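You operate a simulated robot arm through the tools that you are given. There is no shell and no other tool.

You run a simulated two-armed robot. Do the job below in one go: nothing can be reset, and whatever is moved stays where it is left.

JOB
Switch the closing head off and set it to the 62 cm mark.
Fine: free the orange post lever, wind the blue post wheel, lock the lever; then check that it turns free: black wheel to its second mark.

The check looks at the end state, three seconds after you hand in, the way a careful person would. Anything else that was tipped, shoved, dropped, spilled or broken makes it a failure.

ROBOT AND FRAMES
Two 7-joint arms with fingered hands on one trunk that stands fixed in place. Base frame: the origin is at the foot of the trunk, x ahead of it, y to its left, z up; the work surface is at about z = 0.449. Lengths are in m, angles in degrees, forces in N, time in s.
The left shoulder is at [0.021, 0.208, 1.398], the right one opposite. With the tool pointing down near the work surface each hand reaches from about 0.1 to 0.78 m from the base axis, measured 20 degrees to its own side. Payload 5 kg a hand.
The tool frame of a hand sits at the grasp point between the pads (the TCP): z along the fingers, y along the line on which they close. The tips reach 0.048 m beyond it. The gripper opens to 0.16 m; its body begins 0.056 m behind the TCP. The gripper is a hand of 4 fingers: y runs from the thumb to the fingers, the wrist lies at [-0.026, -0.142, -0.252] in the tool frame, and closing takes about 1.5 s.
Orientation is that of the tool frame in the base frame, as [roll, pitch, yaw] about the fixed x, y, z axes, in that order (R = Rz(yaw) Ry(pitch) Rx(roll)). With the fingers straight down and the wrist toward the robot, the tool's x, y and z point along [0, 1, 0], [1, 0, 0] and [0, 0, -1] of the base frame.

CONTROLS
- The arms move only by the tool move_arm. It takes "left_increments", "right_increments" or both (then of equal length, played together; a hand with none holds still); each is a list of rows, each a list of 6 numbers: the shift along the base's x, y, z in m, then the turn, a rotation vector about the base's x, y, z in degrees. In form: [[x, y, z, rx, ry, rz], ...]. A call has 1 to 20 rows; each row shifts and turns the commanded pose from where the row before left it. "left_grip" and "right_grip" are, for a hand that has rows, the opening, from 0 (shut) to 1 (fully open), set as the call begins (left out, the last holds). Rows are played at 5 a second. More than 0.05 m and 8.6 degrees between two rows, or a gripper value outside its range, and nothing of the call is played. Where a pose cannot be reached the arm comes as near as it can. A force on the tool above 90 N (or 10 N above the force at the start of the call, whichever is more), or a blocked arm, ends the call early, and 0.2 s more pass. Each finger travels about 0.108 m/s and halts on what it meets, pressing with about 32 N; the grip force reading is that of the motor and also rises with nothing between the fingers. The clock runs only during rows and for 0.2 s after the last one: add rows that do not move to give the fingers time. The reply holds the time, the measured pose of the TCP, the force on the tool along the base axes, the opening and the grip force, in the units named above and with some noise, with the torque about the TCP (base axes, N m) and any sound that the robot's microphone picked up.
- Cameras (640 x 400 px; columns grow to the right, rows downward): "scene" is now at [0.0848, -0.0526, 1.5978]; the picture's right is [-0.58, -0.81, 0.00], its down [-0.38, 0.27, -0.88] and it looks along [0.72, -0.52, -0.47] (base axes); focal length 214 px, centre (320, 200). "left" rides on the left gripper at [-0.087, -0.133, -0.189] in its tool frame; the picture's right is [-0.83, -0.26, 0.49], its down [0.51, -0.71, 0.49] and it looks along [0.22, 0.66, 0.72] (tool axes); focal length 238 px, centre (320, 200). "right" rides on the right gripper at [0.087, -0.133, -0.189] in its tool frame; the picture's right is [-0.83, 0.26, -0.49], its down [-0.51, -0.71, 0.49] and it looks along [-0.22, 0.66, 0.72] (tool axes); focal length 238 px, centre (320, 200). There is no depth. A picture from a camera that has moved, and an enlarged one, comes with that camera's place and axes in the base frame and with its lens.
- get_image(camera): a new picture of that camera. It takes no simulated time.
- slide_trunk(by): moves the trunk up (or, below 0, down) by that many m; the arms and the scene camera ride with it, the base frame stays. It gives what a move gives, with no picture.
- set_fingers(index, middle, ring, thumb_bend, thumb_turn, hand): sets how far each is bent, from 0 (flat) to 1 (curled in); at 0.3 the hand is open as for a grip, at 0.7 the pads meet at the TCP. One left out holds its place. A second passes; each finger stops where it meets its share of the squeeze, and holds until it gets a number again. A gripper value or a shape takes the hand back. It gives what a move gives, with no picture; readings hold the bend of each and the force on the fingers (four entries, about 0 where the hand has none), thumb and palm. thumb_turn goes from beside the hand (0) to across from the fingers (1), as for a grip.
- set_grasp(shape, hand): the hand has 4 fingers and takes this shape, open, in about a second: jaw (thumb against the fingers, like two jaws); tri (thumb and two fingers); tip (a fingertip pinch); poke (one finger out to press); point (the index stretched); flat (the hand flat); cup (the hand cupped); fist (a fist). The gripper value then closes the fingers along that shape, each until it touches; the sizes above hold for jaw. It gives what a move gives, with no picture.
- head_to(pan, tilt): turns the head with the scene camera to pan (to the left, within 86 degrees either way) and tilt (down, from -29 to 69), counted from straight ahead of the robot. It gives what a move gives.
- enlarge(camera, box): a new picture of the part [left, top, right, bottom] of that camera's present view, enlarged. It takes no simulated time.
- hand_in(): hands the job in; it is judged then, once.

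Places have to be worked out from the pictures, the camera data and where the tool is seen. Open the grippers and draw the arms clear of the work before you hand the job in, unless the task says otherwise.

The tools are called after "Request:" as name(argument=value, ...) on one line, values as JSON. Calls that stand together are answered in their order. move_arm: Moves the arms, as the interface text tells. Its arguments: {"type":"object","properties":{"left_increments":{"type":"array"},"left_grip":{"type":"number"},"right_increments":{"type":"array"},"right_grip":{"type":"number"}},"required":[]} The other tools are called the same way: slide_trunk (by) moves the trunk up or down; set_grasp (shape, hand) gives the hand a shape; set_fingers (index, middle, ring, thumb_bend, thumb_turn, hand) moves the fingers one by one; head_to (pan, tilt) turns the head that bears the scene camera; get_image (camera) takes a picture; enlarge (camera, box) takes an enlarged picture of a part of a camera's view; hand_in () hands the job in.

At the start:

```text
clock: 0.0
left_ee_pos: [0.5884, -0.1154, 1.5557]
left_orientation: [-180.0, 0.0, 90.0]
left_force: [0.3, -0.8, -0.1]
left_ft_torque: [0.0, 0.0, 0.02]
left_grip_width: 0.1596
left_finger_force: 0.1
left_shape: jaw
left_bend: [0.3, 0.3, 0.3, 0.3, 0.98]
left_finger forces: [0.0, 0.0, 0.0, 0.0, 0.1, 0.0]
right_ee_pos: [0.4305, -0.5409, 1.5264]
right_orientation: [179.9, 0.0, 90.0]
right_force: [-0.2, 0.0, -1.2]
right_ft_torque: [-0.02, -0.02, 0.0]
right_grip_width: 0.1595
right_finger_force: 0.1
right_shape: jaw
right_bend: [0.3, 0.3, 0.3, 0.3, 0.98]
right_finger forces: [0.1, 0.0, 0.0, 0.0, 0.0, 0.0]
trunk travel left (down, up): [-0.4, 0.29]
head pan, tilt (commanded): [-35.8, 28.0]
```

scene: 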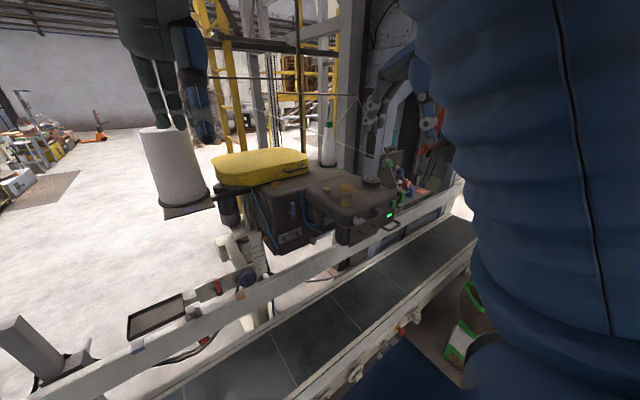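
right: 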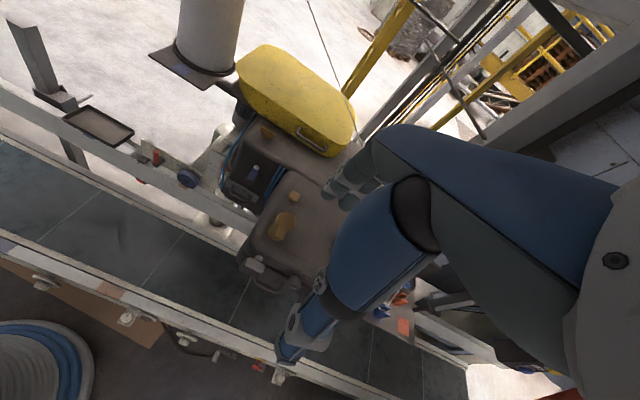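
left: 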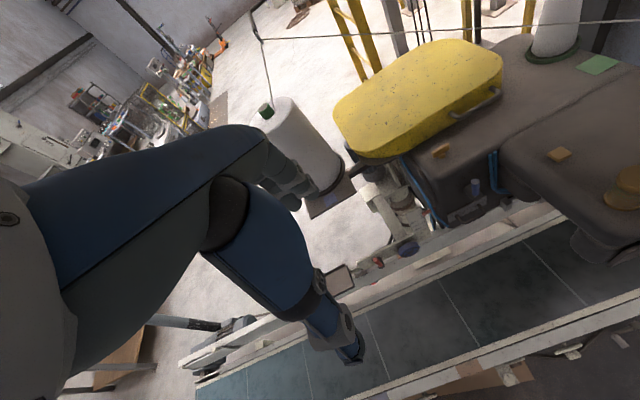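

The first pictures show a conveyor with a sewing/closing head on a post. I enlarge parts of the scene view to find the lever, wheel, switch and scale.

Request:
enlarge(camera="scene", box=[190, 130, 350, 230])

Request:
enlarge(camera="scene", box=[180, 200, 340, 300])

Request:
enlarge(camera="scene", box=[320, 140, 480, 240])

Request:
enlarge(camera="left", box=[320, 120, 640, 320])

Request:
enlarge(camera="right", box=[100, 100, 420, 300])

```text
4.00 times, centred on (270, 180) of scene
camera zoom: at [0.0848, -0.0526, 1.5978], right [-0.58, -0.81, 0.0], down [-0.38, 0.27, -0.88], along [0.72, -0.52, -0.47], focal length 858 px, centre (520, 280)
```

zoom: 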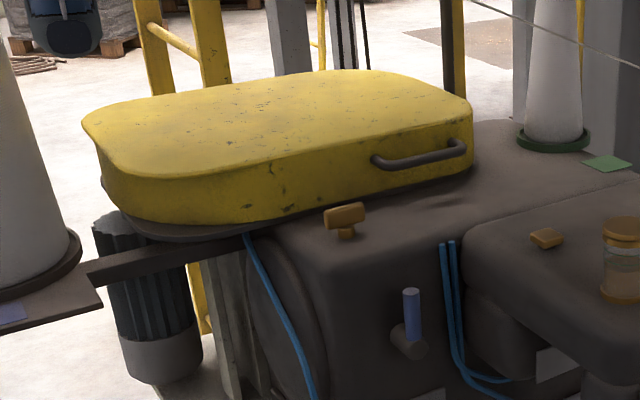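

```text
4.00 times, centred on (260, 250) of scene
camera zoom: at [0.0848, -0.0526, 1.5978], right [-0.58, -0.81, 0.0], down [-0.38, 0.27, -0.88], along [0.72, -0.52, -0.47], focal length 858 px, centre (560, 0)
```

zoom: 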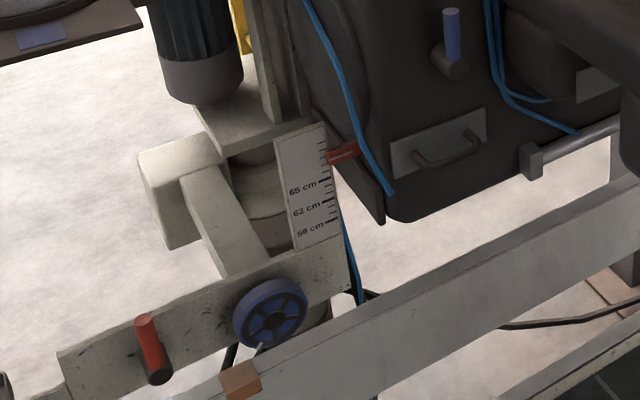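

```text
4.00 times, centred on (400, 190) of scene
camera zoom: at [0.0848, -0.0526, 1.5978], right [-0.58, -0.81, 0.0], down [-0.38, 0.27, -0.88], along [0.72, -0.52, -0.47], focal length 858 px, centre (0, 240)
```

zoom: 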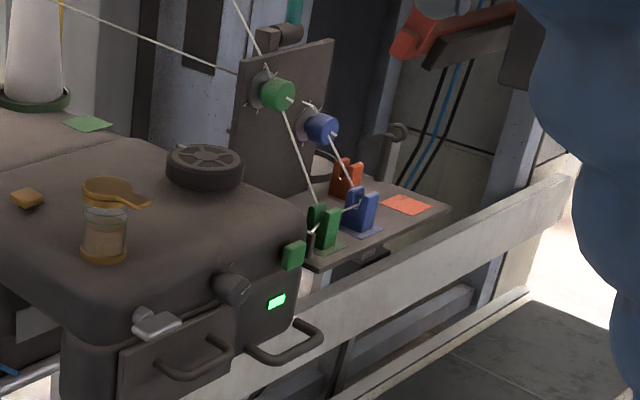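

```text
2.00 times, centred on (480, 220) of left
camera zoom: at [0.4583, -0.2006, 1.7458], right [-0.26, -0.83, -0.49], down [-0.71, 0.51, -0.49], along [0.66, 0.22, -0.72], focal length 477 px, centre (0, 160)
```

zoom: 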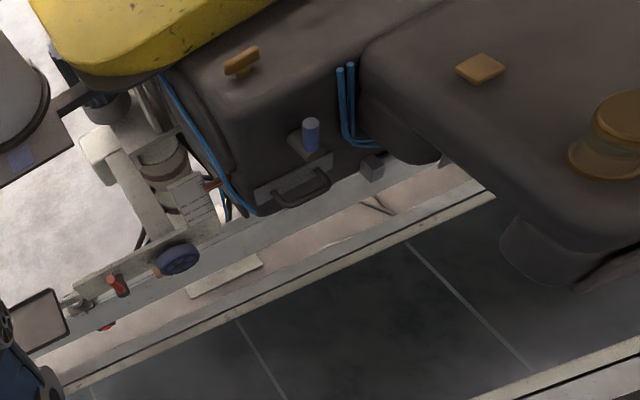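

```text
2.00 times, centred on (260, 200) of right
camera zoom: at [0.2976, -0.4542, 1.7152], right [0.26, -0.83, 0.49], down [-0.71, -0.51, -0.49], along [0.66, -0.22, -0.72], focal length 477 px, centre (440, 200)
```

zoom: 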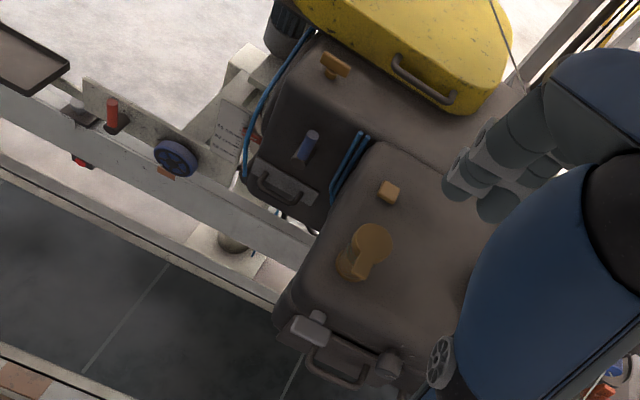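

I make out a green lamp and knob on the head's near face, a black wheel on top, a red lever and blue wheel on the post with a scale. I look around with the head for a better view.

Request:
head_to(pan=-60, tilt=25)

Request:
get_image(camera="scene")

```text
clock: 0.9
left_ee_pos: [0.5897, -0.1146, 1.5554]
left_orientation: [180.0, -0.1, 90.0]
left_force: [0.4, 0.8, -0.4]
left_ft_torque: [0.01, -0.02, 0.0]
left_grip_width: 0.1597
left_finger_force: 0.1
left_shape: jaw
left_bend: [0.3, 0.3, 0.3, 0.3, 0.98]
left_finger forces: [0.0, 0.1, 0.0, 0.0, 0.1, 0.1]
right_ee_pos: [0.4314, -0.5418, 1.5266]
right_orientation: [-179.9, 0.0, 90.0]
right_force: [0.0, 0.4, -1.0]
right_ft_torque: [0.02, -0.02, -0.01]
right_grip_width: 0.1595
right_finger_force: 0.1
right_shape: jaw
right_bend: [0.3, 0.3, 0.3, 0.3, 0.98]
right_finger forces: [0.0, 0.0, 0.0, 0.0, 0.0, 0.1]
trunk travel left (down, up): [-0.4, 0.29]
head pan, tilt (commanded): [-60.0, 25.0]
```

```text
taken
camera scene: at [0.057, -0.079, 1.6026], right [-0.87, -0.5, 0.0], down [-0.21, 0.37, -0.91], along [0.45, -0.78, -0.42], focal length 214 px, centre (320, 200)
```

scene: 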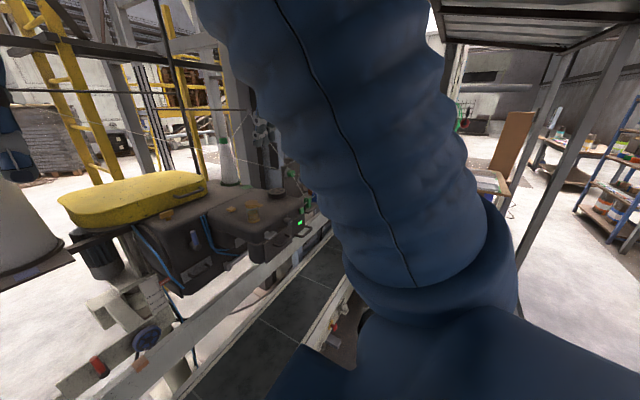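

The right upper arm blocks the view; I'll zoom in on the post area from here first.

Request:
enlarge(camera="scene", box=[60, 260, 220, 400])

Request:
enlarge(camera="left", box=[340, 200, 440, 290])

Request:
enlarge(camera="right", box=[120, 120, 260, 220])

Request:
enlarge(camera="scene", box=[210, 170, 330, 260])

```text
2.86 times, centred on (140, 330) of scene
camera zoom: at [0.057, -0.079, 1.6026], right [-0.87, -0.5, 0.0], down [-0.21, 0.37, -0.91], along [0.45, -0.78, -0.42], focal length 613 px, centre (834, -171)
```

zoom: 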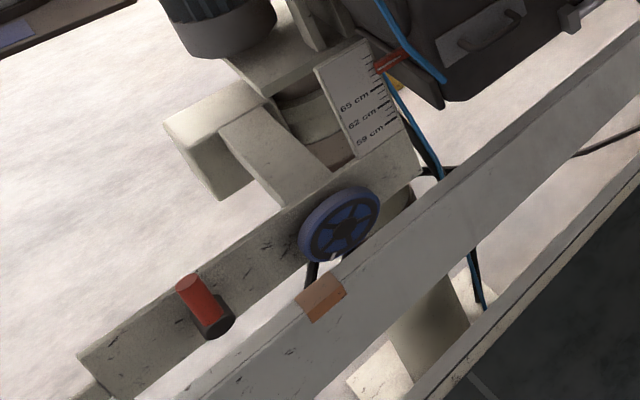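

```text
4.44 times, centred on (390, 245) of left
camera zoom: at [0.4583, -0.2006, 1.7458], right [-0.26, -0.83, -0.49], down [-0.71, 0.51, -0.49], along [0.66, 0.22, -0.72], focal length 1059 px, centre (9, 0)
```

zoom: 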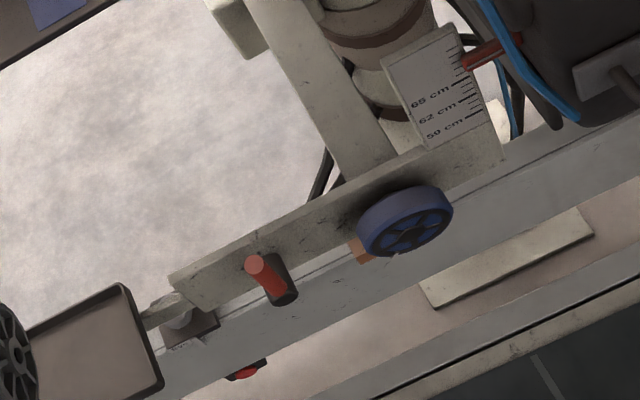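

```text
4.00 times, centred on (190, 170) of right
camera zoom: at [0.2977, -0.4541, 1.7152], right [0.26, -0.83, 0.49], down [-0.71, -0.51, -0.49], along [0.66, -0.22, -0.72], focal length 953 px, centre (840, 320)
```

zoom: 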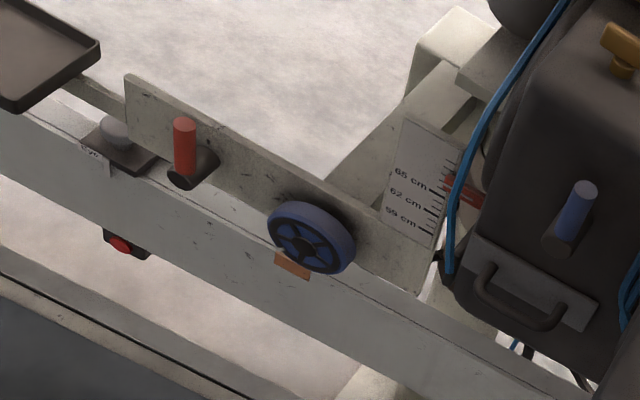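

```text
4.44 times, centred on (270, 215) of scene
camera zoom: at [0.057, -0.079, 1.6026], right [-0.87, -0.5, 0.0], down [-0.21, 0.37, -0.91], along [0.45, -0.78, -0.42], focal length 953 px, centre (542, 133)
```

zoom: 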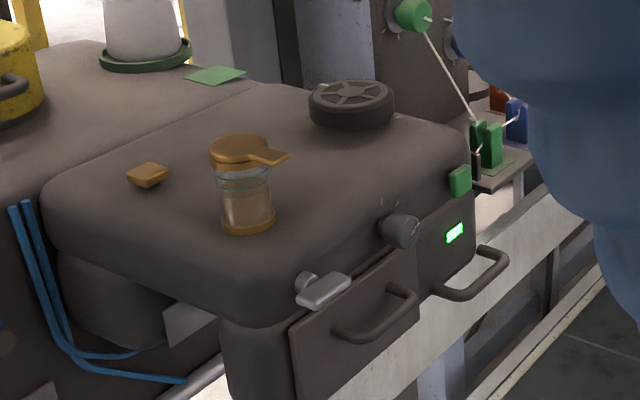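

Post lever is at about (0.83, -0.07, 0.86), blue wheel at (0.835, -0.19, 0.84), head front face near (0.51, -0.63, 1.19). I draw the right hand back and tilt it so its camera faces the head's front.

Request:
move_arm(right_increments=[[-0.04, 0, 0, 0, 0, 0], [-0.04, 0, 0, 0, 0, 0], [-0.04, 0, 0, 0, 0, 0], [-0.04, 0, -0.02, 0, 0, 0], [0, 0, -0.04, 0, -8, 0], [0, 0, -0.04, 0, -8, 0], [0, 0, -0.03, 0, -8, 0], [0, 0, 0, 0, 0, 0]])

Request:
get_image(camera="right")

Request:
get_image(camera="scene")

```text
clock: 2.7
left_ee_pos: [0.5909, -0.1132, 1.5545]
left_orientation: [-180.0, 0.1, 90.1]
left_force: [0.2, 0.4, -0.7]
left_ft_torque: [-0.13, 0.11, -0.01]
left_grip_width: 0.1595
left_finger_force: 0.1
left_shape: jaw
left_bend: [0.3, 0.3, 0.3, 0.3, 0.98]
left_finger forces: [0.1, 0.1, 0.0, 0.0, 0.0, 0.1]
right_ee_pos: [0.2725, -0.5456, 1.3986]
right_orientation: [156.1, -0.1, 90.1]
right_force: [1.1, 0.9, 0.7]
right_ft_torque: [-0.06, 0.07, 0.01]
right_grip_width: 0.1599
right_finger_force: 0.0
right_shape: jaw
right_bend: [0.3, 0.3, 0.3, 0.3, 0.97]
right_finger forces: [0.1, 0.0, 0.1, 0.0, 0.0, 0.1]
right hand out of reach, approached as far as the arm can: row 7
trunk travel left (down, up): [-0.4, 0.29]
head pan, tilt (commanded): [-60.0, 25.0]
```

```text
taken
camera right: at [0.0742, -0.4591, 1.5184], right [0.04, -0.83, 0.55], down [-0.45, -0.51, -0.74], along [0.89, -0.22, -0.39], focal length 238 px, centre (320, 200)
```

right: 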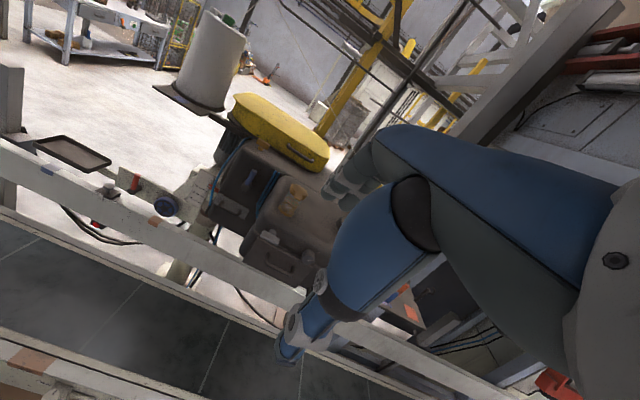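

```text
taken
camera scene: at [0.0584, -0.0776, 1.6027], right [-0.87, -0.5, 0.0], down [-0.21, 0.37, -0.91], along [0.45, -0.79, -0.42], focal length 214 px, centre (320, 200)
```

scene: 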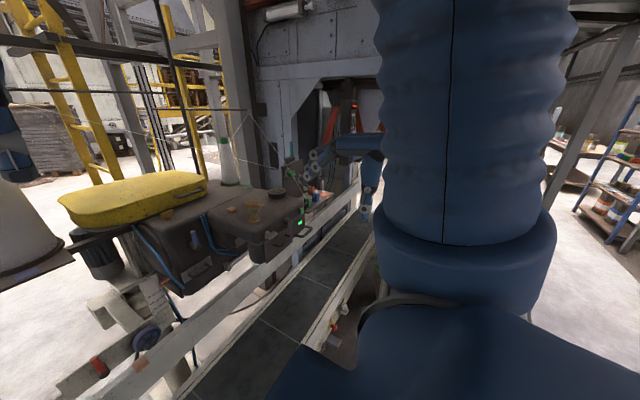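

The head is now unobstructed in the scene view; I zoom in on its front face, black wheel and the tensioner area.

Request:
enlarge(camera="scene", box=[205, 180, 315, 270])

Request:
enlarge(camera="scene", box=[270, 190, 318, 230])

Request:
enlarge(camera="scene", box=[250, 170, 298, 210])

Request:
enlarge(camera="right", box=[220, 160, 330, 290])

Request:
enlarge(camera="right", box=[80, 160, 220, 250])

```text
4.44 times, centred on (260, 225) of scene
camera zoom: at [0.0584, -0.0776, 1.6027], right [-0.87, -0.5, 0.0], down [-0.21, 0.37, -0.91], along [0.45, -0.79, -0.42], focal length 953 px, centre (587, 89)
```

zoom: 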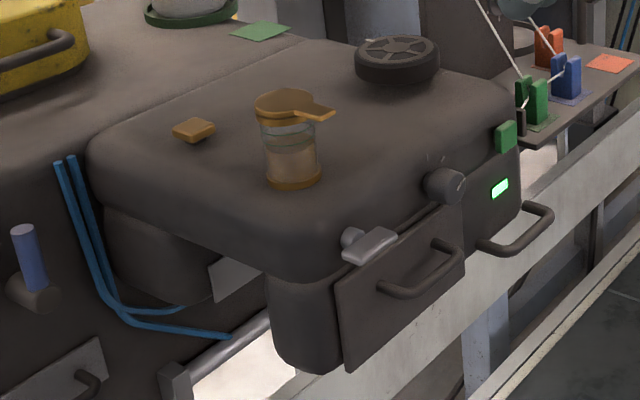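

```text
10.00 times, centred on (294, 210) of scene
camera zoom: at [0.0584, -0.0776, 1.6027], right [-0.87, -0.5, 0.0], down [-0.21, 0.37, -0.91], along [0.45, -0.79, -0.42], focal length 2145 px, centre (580, 100)
```

zoom: 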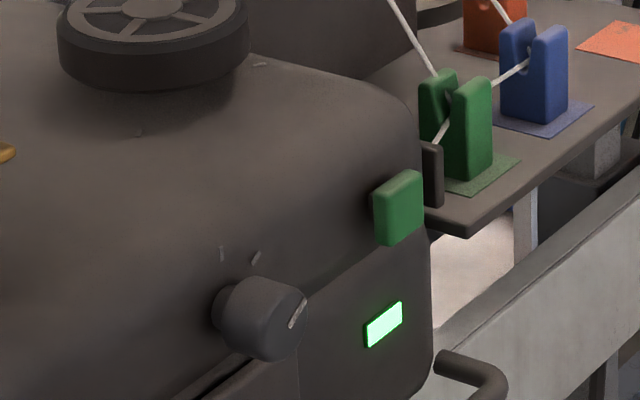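

```text
10.00 times, centred on (274, 190) of scene
camera zoom: at [0.0584, -0.0776, 1.6027], right [-0.87, -0.5, 0.0], down [-0.21, 0.37, -0.91], along [0.45, -0.79, -0.42], focal length 2145 px, centre (780, 300)
```

zoom: 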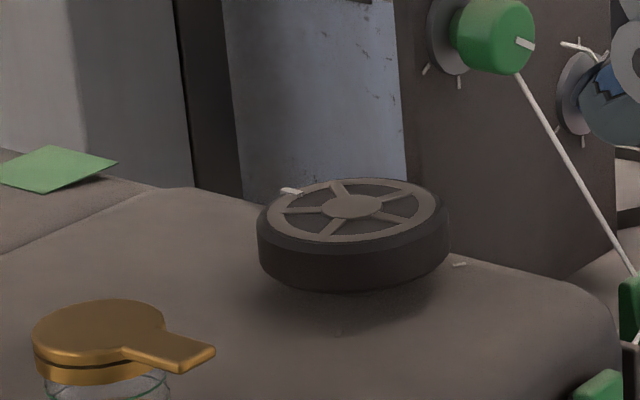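

```text
3.08 times, centred on (275, 225) of right
camera zoom: at [0.0742, -0.4591, 1.5184], right [0.04, -0.83, 0.55], down [-0.45, -0.51, -0.74], along [0.89, -0.22, -0.39], focal length 733 px, centre (458, 123)
```

zoom: 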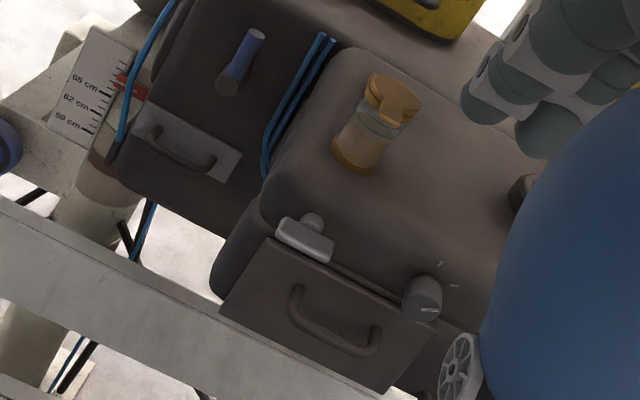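

```text
4.44 times, centred on (150, 205) of right
camera zoom: at [0.0742, -0.4591, 1.5184], right [0.04, -0.83, 0.55], down [-0.45, -0.51, -0.74], along [0.89, -0.22, -0.39], focal length 1059 px, centre (1076, 178)
```

zoom: 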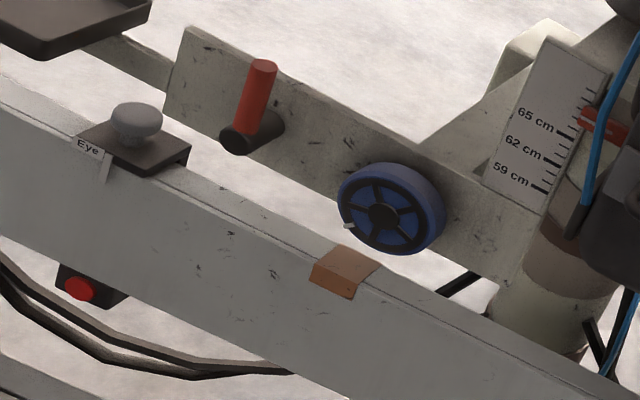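

The enlarged views are really sharp, so I zoom much further on the knob, the paddle, the green lug, and the black wheel's marks.

Request:
enlarge(camera="scene", box=[286, 204, 310, 219])

Request:
enlarge(camera="scene", box=[274, 180, 306, 200])

Request:
enlarge(camera="scene", box=[278, 220, 310, 240])

Request:
enlarge(camera="right", box=[260, 215, 340, 275])

Request:
enlarge(camera="right", box=[180, 170, 220, 210])

```text
16.00 times, centred on (298, 212) of scene
camera zoom: at [0.0584, -0.0776, 1.6027], right [-0.87, -0.5, 0.0], down [-0.21, 0.37, -0.91], along [0.45, -0.79, -0.42], focal length 3432 px, centre (672, 16)
```

zoom: 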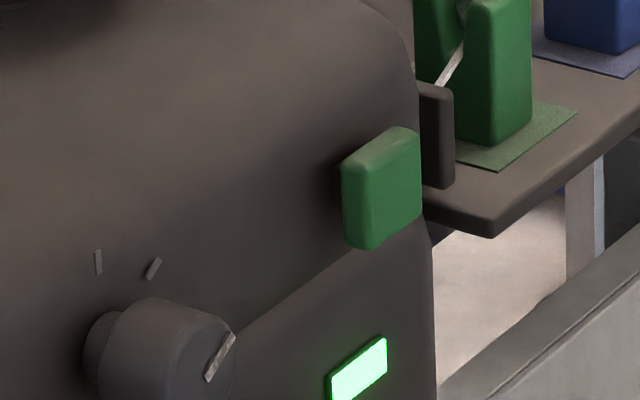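

```text
16.00 times, centred on (290, 190) of scene
camera zoom: at [0.0584, -0.0776, 1.6027], right [-0.87, -0.5, 0.0], down [-0.21, 0.37, -0.91], along [0.45, -0.79, -0.42], focal length 3432 px, centre (800, 360)
```

zoom: 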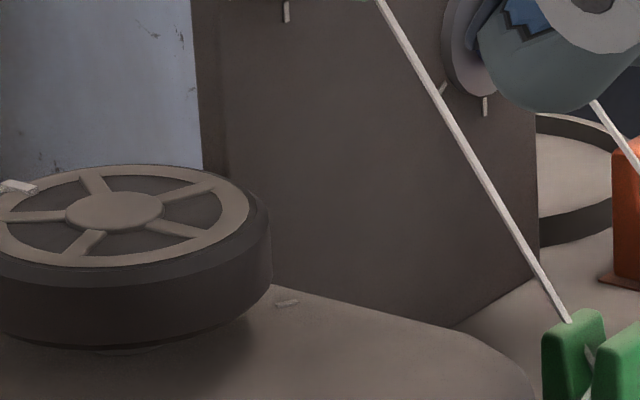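

```text
16.00 times, centred on (294, 230) of scene
camera zoom: at [0.0584, -0.0776, 1.6027], right [-0.87, -0.5, 0.0], down [-0.21, 0.37, -0.91], along [0.45, -0.79, -0.42], focal length 3432 px, centre (736, -280)
```

zoom: 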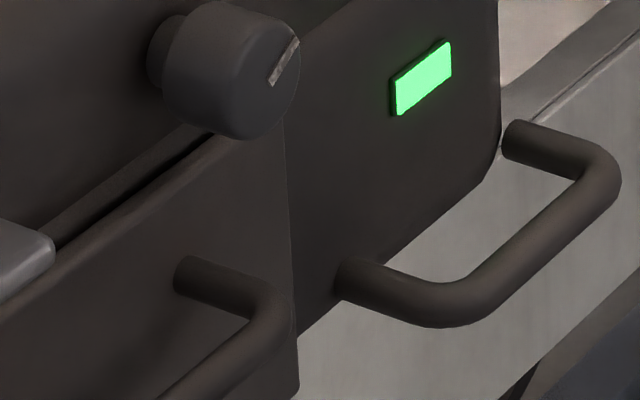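

```text
6.67 times, centred on (300, 245) of right
camera zoom: at [0.0742, -0.4591, 1.5184], right [0.04, -0.83, 0.55], down [-0.45, -0.51, -0.74], along [0.89, -0.22, -0.39], focal length 1589 px, centre (453, -100)
```

zoom: 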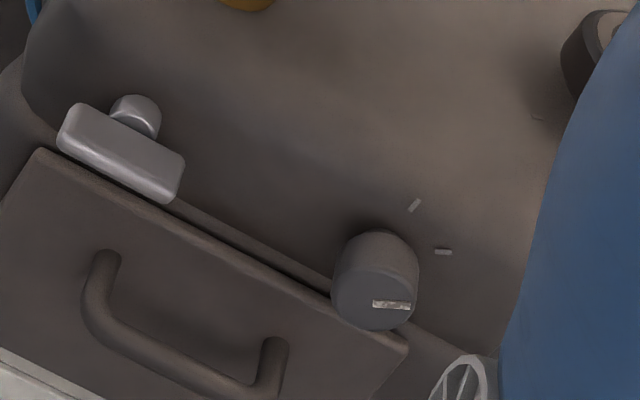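

```text
10.00 times, centred on (200, 190) of right
camera zoom: at [0.0742, -0.4591, 1.5184], right [0.04, -0.83, 0.55], down [-0.45, -0.51, -0.74], along [0.89, -0.22, -0.39], focal length 2384 px, centre (1520, 300)
```

zoom: 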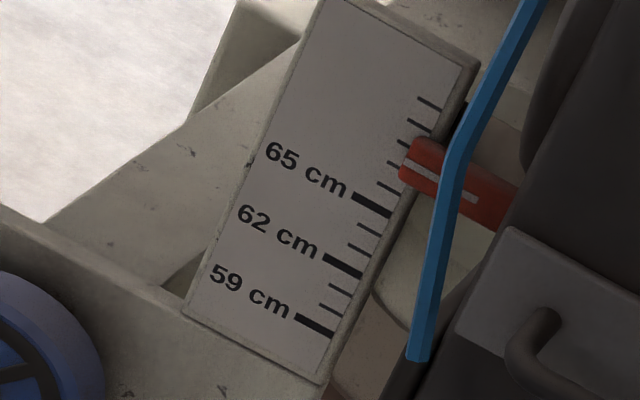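

The knob on the head's face has two ticks and points at the right one; the black wheel is near (0.59, -0.67, 1.27). Before moving the left hand I check where the loose threads run.

Request:
head_to(pan=-35, tilt=5)

Request:
get_image(camera="scene")

Request:
get_image(camera="left")

```text
clock: 3.6
left_ee_pos: [0.5889, -0.1157, 1.5561]
left_orientation: [-180.0, 0.0, 89.9]
left_force: [-0.1, 0.6, 1.0]
left_ft_torque: [0.04, -0.04, 0.01]
left_grip_width: 0.1596
left_finger_force: 0.1
left_shape: jaw
left_bend: [0.3, 0.3, 0.3, 0.3, 0.98]
left_finger forces: [0.0, 0.0, 0.1, 0.1, 0.0, 0.0]
right_ee_pos: [0.271, -0.5486, 1.399]
right_orientation: [156.1, -0.1, 90.1]
right_force: [0.6, -0.8, 0.0]
right_ft_torque: [0.0, -0.02, 0.01]
right_grip_width: 0.1599
right_finger_force: 0.1
right_shape: jaw
right_bend: [0.3, 0.3, 0.3, 0.3, 0.97]
right_finger forces: [0.0, 0.0, 0.0, 0.0, 0.0, 0.1]
trunk travel left (down, up): [-0.4, 0.29]
head pan, tilt (commanded): [-35.0, 5.0]
```

```text
taken
camera scene: at [0.0857, -0.0526, 1.635], right [-0.57, -0.82, 0.0], down [-0.07, 0.05, -1.0], along [0.82, -0.57, -0.09], focal length 214 px, centre (320, 200)
```

scene: 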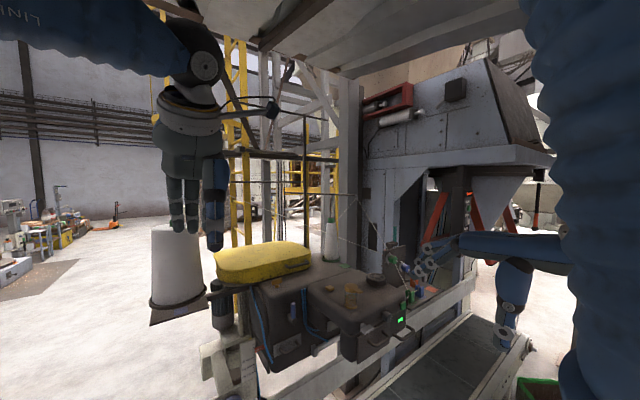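

```text
taken
camera left: at [0.4579, -0.2014, 1.7458], right [-0.26, -0.83, -0.49], down [-0.71, 0.51, -0.49], along [0.66, 0.22, -0.72], focal length 238 px, centre (320, 200)
```

left: 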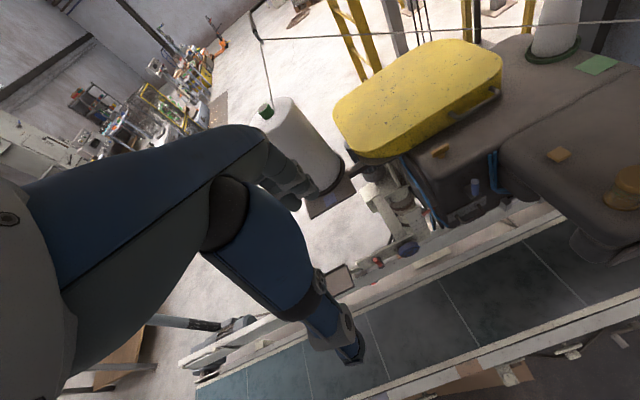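

Request:
enlarge(camera="scene", box=[200, 160, 400, 300])

Request:
enlarge(camera="scene", box=[370, 220, 450, 300])

Request:
enlarge(camera="left", box=[240, 0, 640, 220])

```text
2.86 times, centred on (300, 230) of scene
camera zoom: at [0.0857, -0.0526, 1.635], right [-0.57, -0.82, 0.0], down [-0.07, 0.05, -1.0], along [0.82, -0.57, -0.09], focal length 613 px, centre (377, 114)
```

zoom: 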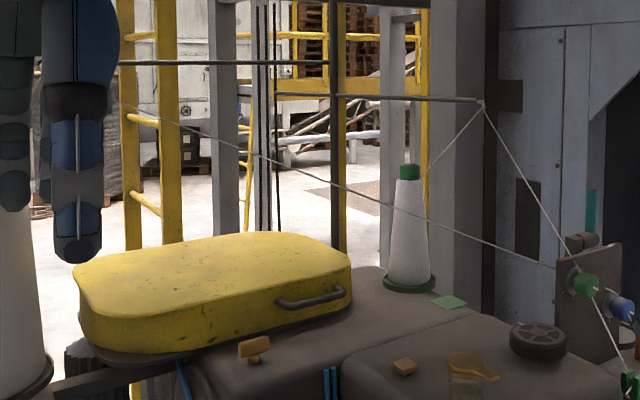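

```text
5.00 times, centred on (410, 260) of scene
camera zoom: at [0.0857, -0.0526, 1.635], right [-0.57, -0.82, 0.0], down [-0.07, 0.05, -1.0], along [0.82, -0.57, -0.09], focal length 1072 px, centre (-130, -100)
```

zoom: 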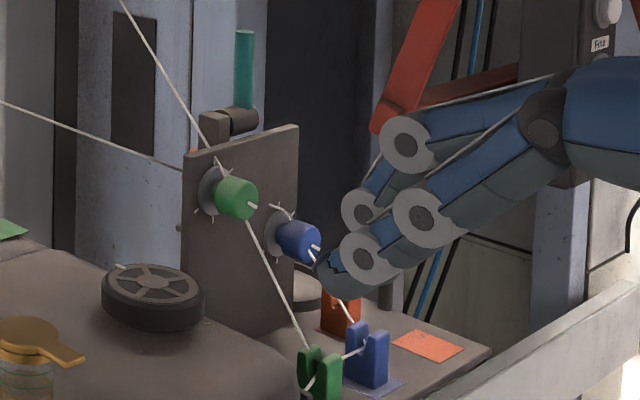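

```text
1.60 times, centred on (440, 110) of left
camera zoom: at [0.4579, -0.2014, 1.7458], right [-0.26, -0.83, -0.49], down [-0.71, 0.51, -0.49], along [0.66, 0.22, -0.72], focal length 381 px, centre (128, 344)
```

zoom: 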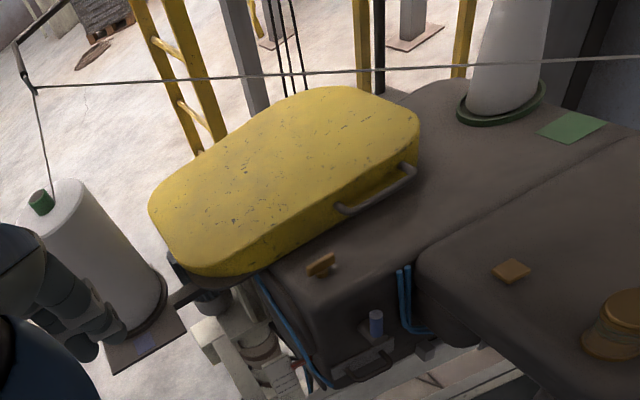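

The thread over the yellow cover runs at x ≥ 0.74 for y > -0.7, so the space near x = 0.5 is clear. I swing the left hand to the right and yaw it so that its camera looks down on the closing head.

Request:
move_arm(left_increments=[[-0.02, -0.03, 0, 0, 0, -8], [-0.02, -0.04, 0, 0, 0, -8], [-0.02, -0.04, 0, 0, 0, -8], [-0.02, -0.04, 0, 0, 0, -8], [0, -0.03, 0, 0, 0, 0], [0, 0, 0, 0, 0, 0]])

Request:
get_image(camera="left")

Request:
get_image(camera="scene")

```text
clock: 5.0
left_ee_pos: [0.5095, -0.2919, 1.5568]
left_orientation: [179.9, 0.1, 58.0]
left_force: [-0.2, 1.0, -0.1]
left_ft_torque: [-0.12, 0.01, -0.01]
left_grip_width: 0.1597
left_finger_force: 0.1
left_shape: jaw
left_bend: [0.3, 0.3, 0.3, 0.3, 0.97]
left_finger forces: [0.0, 0.0, 0.1, 0.1, 0.0, 0.1]
right_ee_pos: [0.2701, -0.5461, 1.4004]
right_orientation: [156.1, 0.0, 90.1]
right_force: [-0.3, 1.0, -0.2]
right_ft_torque: [-0.09, 0.04, -0.04]
right_grip_width: 0.16
right_finger_force: 0.0
right_shape: jaw
right_bend: [0.3, 0.3, 0.3, 0.3, 0.97]
right_finger forces: [0.0, 0.0, 0.0, 0.0, 0.0, 0.0]
trunk travel left (down, up): [-0.4, 0.29]
head pan, tilt (commanded): [-35.0, 5.0]
```

```text
taken
camera left: at [0.3525, -0.2941, 1.7461], right [-0.66, -0.57, -0.49], down [-0.33, 0.8, -0.49], along [0.67, -0.16, -0.72], focal length 238 px, centre (320, 200)
```

left: 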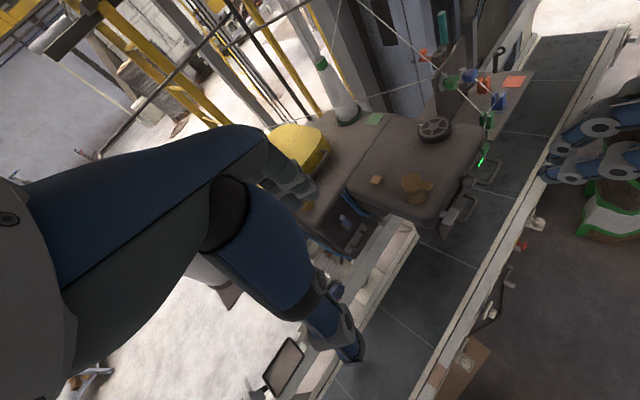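

```text
taken
camera scene: at [0.0859, -0.0501, 1.6351], right [-0.57, -0.82, 0.0], down [-0.07, 0.05, -1.0], along [0.82, -0.57, -0.09], focal length 214 px, centre (320, 200)
```

scene: 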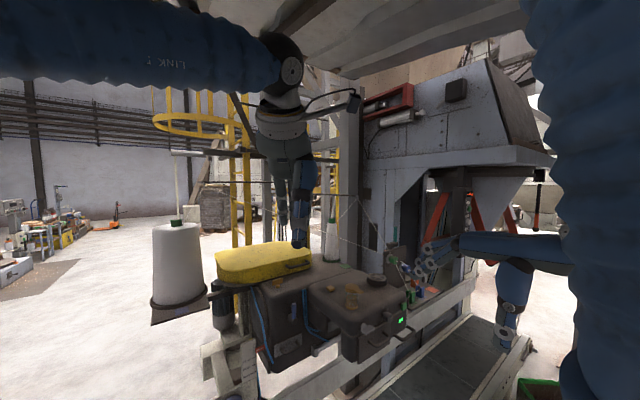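

The left camera now sees the head from above. I zoom in on the black wheel, the knob, the green lug and the paddle.

Request:
enlarge(camera="left", box=[404, 105, 468, 150])

Request:
enlarge(camera="left", box=[430, 130, 510, 240])

Request:
enlarge(camera="left", box=[400, 30, 540, 170])

Request:
enlarge(camera="left", box=[370, 150, 470, 220])

```text
8.89 times, centred on (436, 128) of left
camera zoom: at [0.3525, -0.2941, 1.7461], right [-0.66, -0.57, -0.49], down [-0.33, 0.8, -0.49], along [0.67, -0.16, -0.72], focal length 2119 px, centre (-711, 844)
```

zoom: 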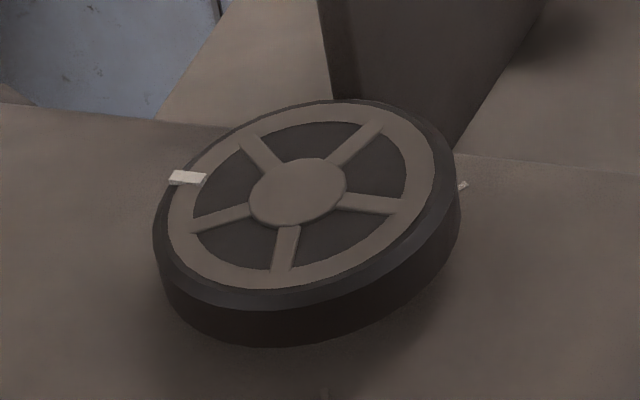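

```text
3.64 times, centred on (470, 185) of left
camera zoom: at [0.3525, -0.2941, 1.7461], right [-0.66, -0.57, -0.49], down [-0.33, 0.8, -0.49], along [0.67, -0.16, -0.72], focal length 867 px, centre (-226, 254)
```

zoom: 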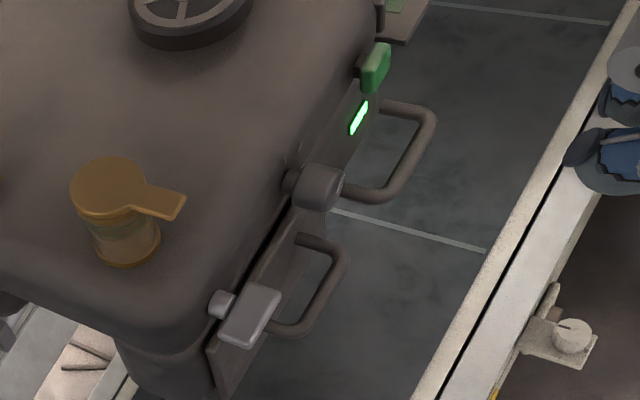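

```text
2.86 times, centred on (470, 100) of left
camera zoom: at [0.3525, -0.2941, 1.7461], right [-0.66, -0.57, -0.49], down [-0.33, 0.8, -0.49], along [0.67, -0.16, -0.72], focal length 681 px, centre (-109, 486)
```

zoom: 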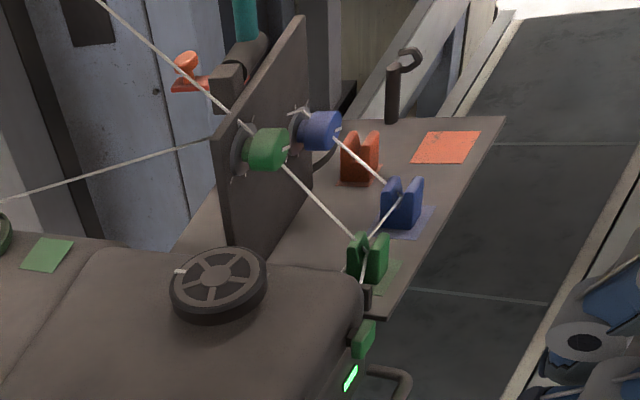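

```text
5.71 times, centred on (420, 185) of left
camera zoom: at [0.3525, -0.2941, 1.7461], right [-0.66, -0.57, -0.49], down [-0.33, 0.8, -0.49], along [0.67, -0.16, -0.72], focal length 1362 px, centre (-251, 286)
```

zoom: 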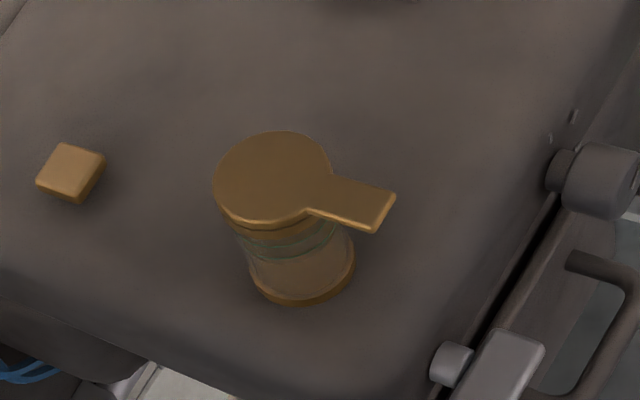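

The wheel carries a white index on its rim and there are small ticks on the head around it. I zoom closer on those ticks, the knob, and the orange item behind the tensioner plate.

Request:
enlarge(camera="left", box=[446, 118, 462, 128])

Request:
enlarge(camera="left", box=[420, 140, 456, 162])

Request:
enlarge(camera="left", box=[412, 105, 436, 120])

Request:
enlarge(camera="left", box=[416, 36, 456, 66])

Request:
enlarge(camera="left", box=[456, 160, 492, 196])

```text
16.00 times, centred on (454, 123) of left
camera zoom: at [0.3525, -0.2941, 1.7461], right [-0.66, -0.57, -0.49], down [-0.33, 0.8, -0.49], along [0.67, -0.16, -0.72], focal length 3814 px, centre (-1824, 1432)
```

zoom: 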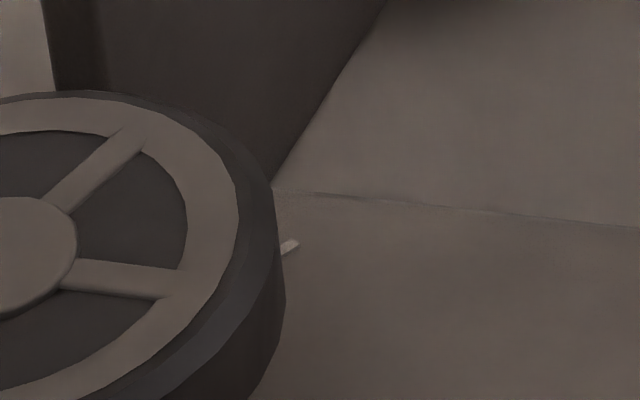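

```text
16.00 times, centred on (438, 151) of left
camera zoom: at [0.3525, -0.2941, 1.7461], right [-0.66, -0.57, -0.49], down [-0.33, 0.8, -0.49], along [0.67, -0.16, -0.72], focal length 3814 px, centre (-1568, 984)
```

zoom: 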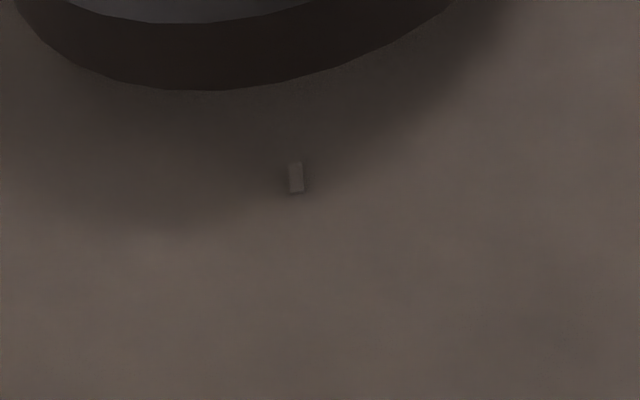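

```text
16.00 times, centred on (424, 112) of left
camera zoom: at [0.3525, -0.2941, 1.7461], right [-0.66, -0.57, -0.49], down [-0.33, 0.8, -0.49], along [0.67, -0.16, -0.72], focal length 3814 px, centre (-1344, 1600)
```

zoom: 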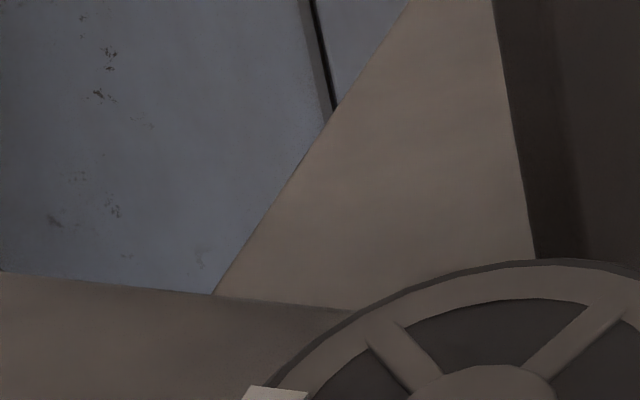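

```text
13.33 times, centred on (436, 51) of left
camera zoom: at [0.3525, -0.2941, 1.7461], right [-0.66, -0.57, -0.49], down [-0.33, 0.8, -0.49], along [0.67, -0.16, -0.72], focal length 3178 px, centre (-1227, 2187)
```

zoom: 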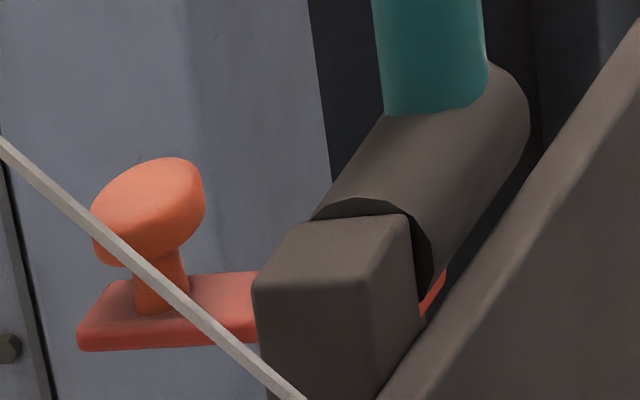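

```text
11.11 times, centred on (474, 178) of left
camera zoom: at [0.3525, -0.2941, 1.7461], right [-0.66, -0.57, -0.49], down [-0.33, 0.8, -0.49], along [0.67, -0.16, -0.72], focal length 2648 px, centre (-1391, 444)
```

zoom: 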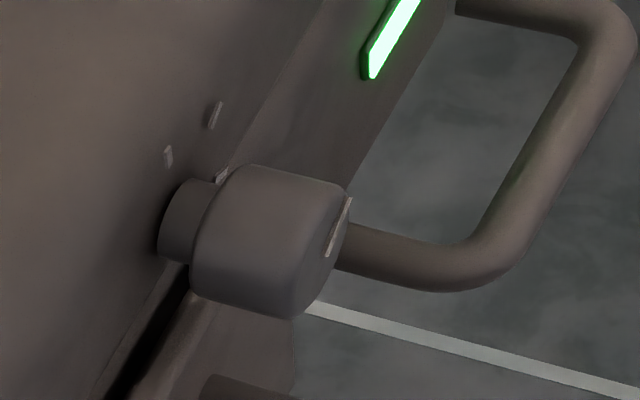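

Three ticks sit round the knob. I zoom in on the green block and the silver paddle from here to judge which control is the switch.

Request:
enlarge(camera="left", box=[468, 136, 500, 168])

Request:
enlarge(camera="left", box=[440, 195, 480, 235])

Request:
enlarge(camera="left", box=[440, 110, 520, 200])

Request:
enlarge(camera="scene", box=[340, 265, 420, 345])

```text
12.50 times, centred on (484, 152) of left
camera zoom: at [0.3525, -0.2941, 1.7461], right [-0.66, -0.57, -0.49], down [-0.33, 0.8, -0.49], along [0.67, -0.16, -0.72], focal length 2979 px, centre (-1730, 800)
```

zoom: 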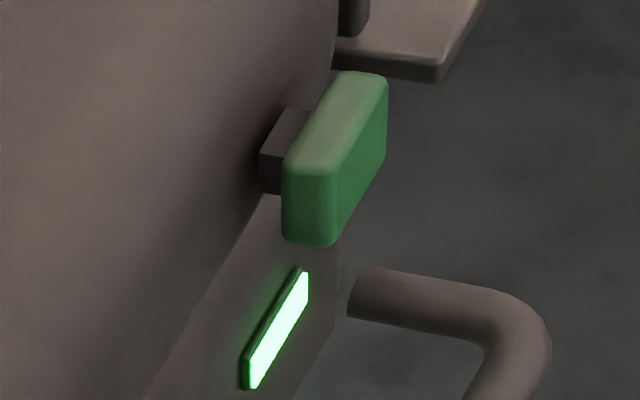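

```text
10.00 times, centred on (460, 215) of left
camera zoom: at [0.3525, -0.2941, 1.7461], right [-0.66, -0.57, -0.49], down [-0.33, 0.8, -0.49], along [0.67, -0.16, -0.72], focal length 2384 px, centre (-1080, 50)
```

zoom: 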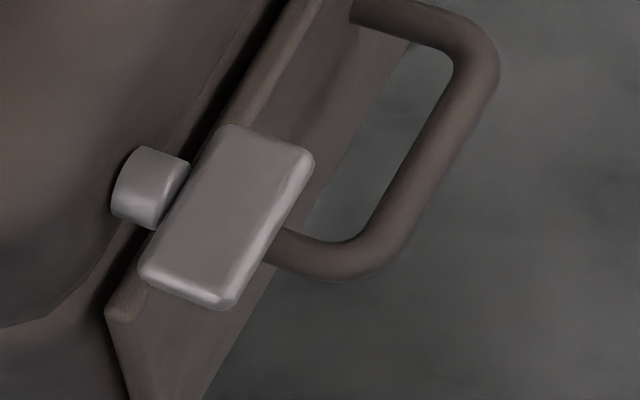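

```text
4.44 times, centred on (480, 155) of left
camera zoom: at [0.3525, -0.2941, 1.7461], right [-0.66, -0.57, -0.49], down [-0.33, 0.8, -0.49], along [0.67, -0.16, -0.72], focal length 1059 px, centre (-391, 400)
```

zoom: 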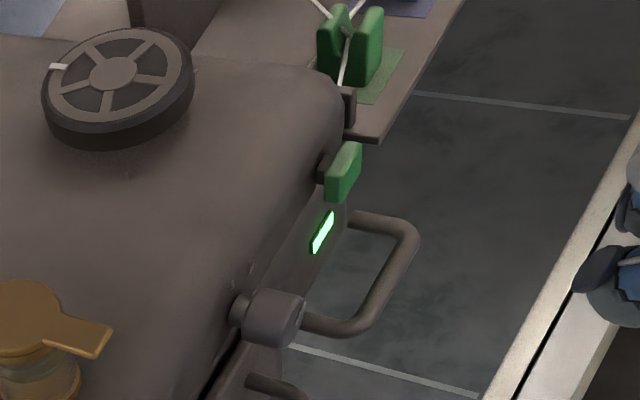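

```text
5.00 times, centred on (380, 305) of scene
camera zoom: at [0.0859, -0.0501, 1.6351], right [-0.57, -0.82, 0.0], down [-0.07, 0.05, -1.0], along [0.82, -0.57, -0.09], focal length 1072 px, centre (20, -325)
```

zoom: 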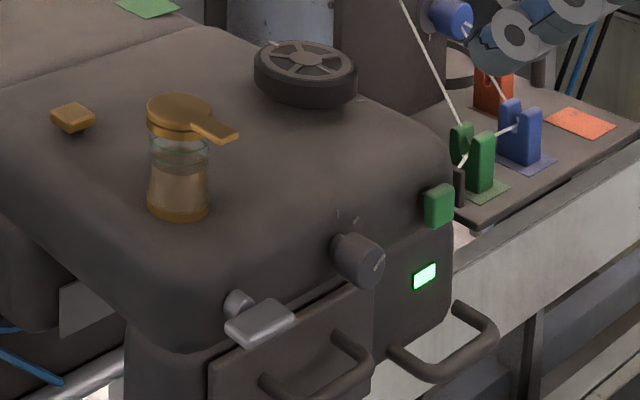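

The green block on its own stem right above the lit lamp, at about (0.51, -0.70, 1.20), looks like the head's switch. Now I look closely at the post: lever, wheel and scale.

Request:
head_to(pan=-12, tilt=40)

Request:
get_image(camera="scene")

```text
clock: 6.0
left_ee_pos: [0.5084, -0.2937, 1.5556]
left_orientation: [-180.0, 0.0, 57.9]
left_force: [-0.7, -0.4, 0.0]
left_ft_torque: [-0.03, -0.03, -0.03]
left_grip_width: 0.1597
left_finger_force: 0.0
left_shape: jaw
left_bend: [0.3, 0.3, 0.3, 0.3, 0.97]
left_finger forces: [0.0, 0.1, 0.0, 0.1, 0.0, 0.0]
right_ee_pos: [0.2709, -0.5473, 1.4002]
right_orientation: [156.1, 0.0, 90.1]
right_force: [-0.1, 0.1, -0.6]
right_ft_torque: [-0.05, 0.01, 0.0]
right_grip_width: 0.1595
right_finger_force: 0.0
right_shape: jaw
right_bend: [0.3, 0.3, 0.3, 0.3, 0.97]
right_finger forces: [0.1, 0.0, 0.0, 0.1, 0.0, 0.1]
trunk travel left (down, up): [-0.4, 0.29]
head pan, tilt (commanded): [-12.0, 40.0]
```

```text
taken
camera scene: at [0.0939, -0.0169, 1.5794], right [-0.21, -0.98, 0.0], down [-0.63, 0.13, -0.77], along [0.75, -0.16, -0.64], focal length 214 px, centre (320, 200)
```

scene: 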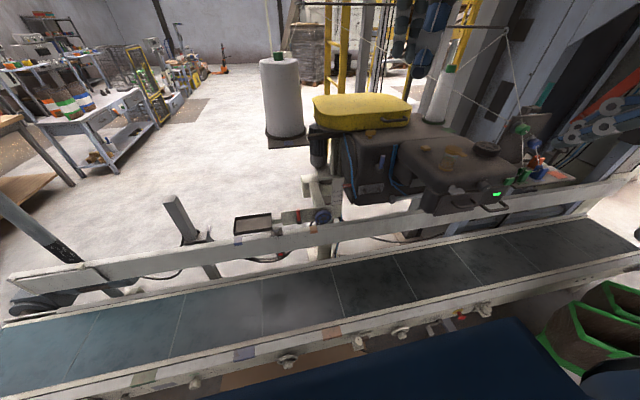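

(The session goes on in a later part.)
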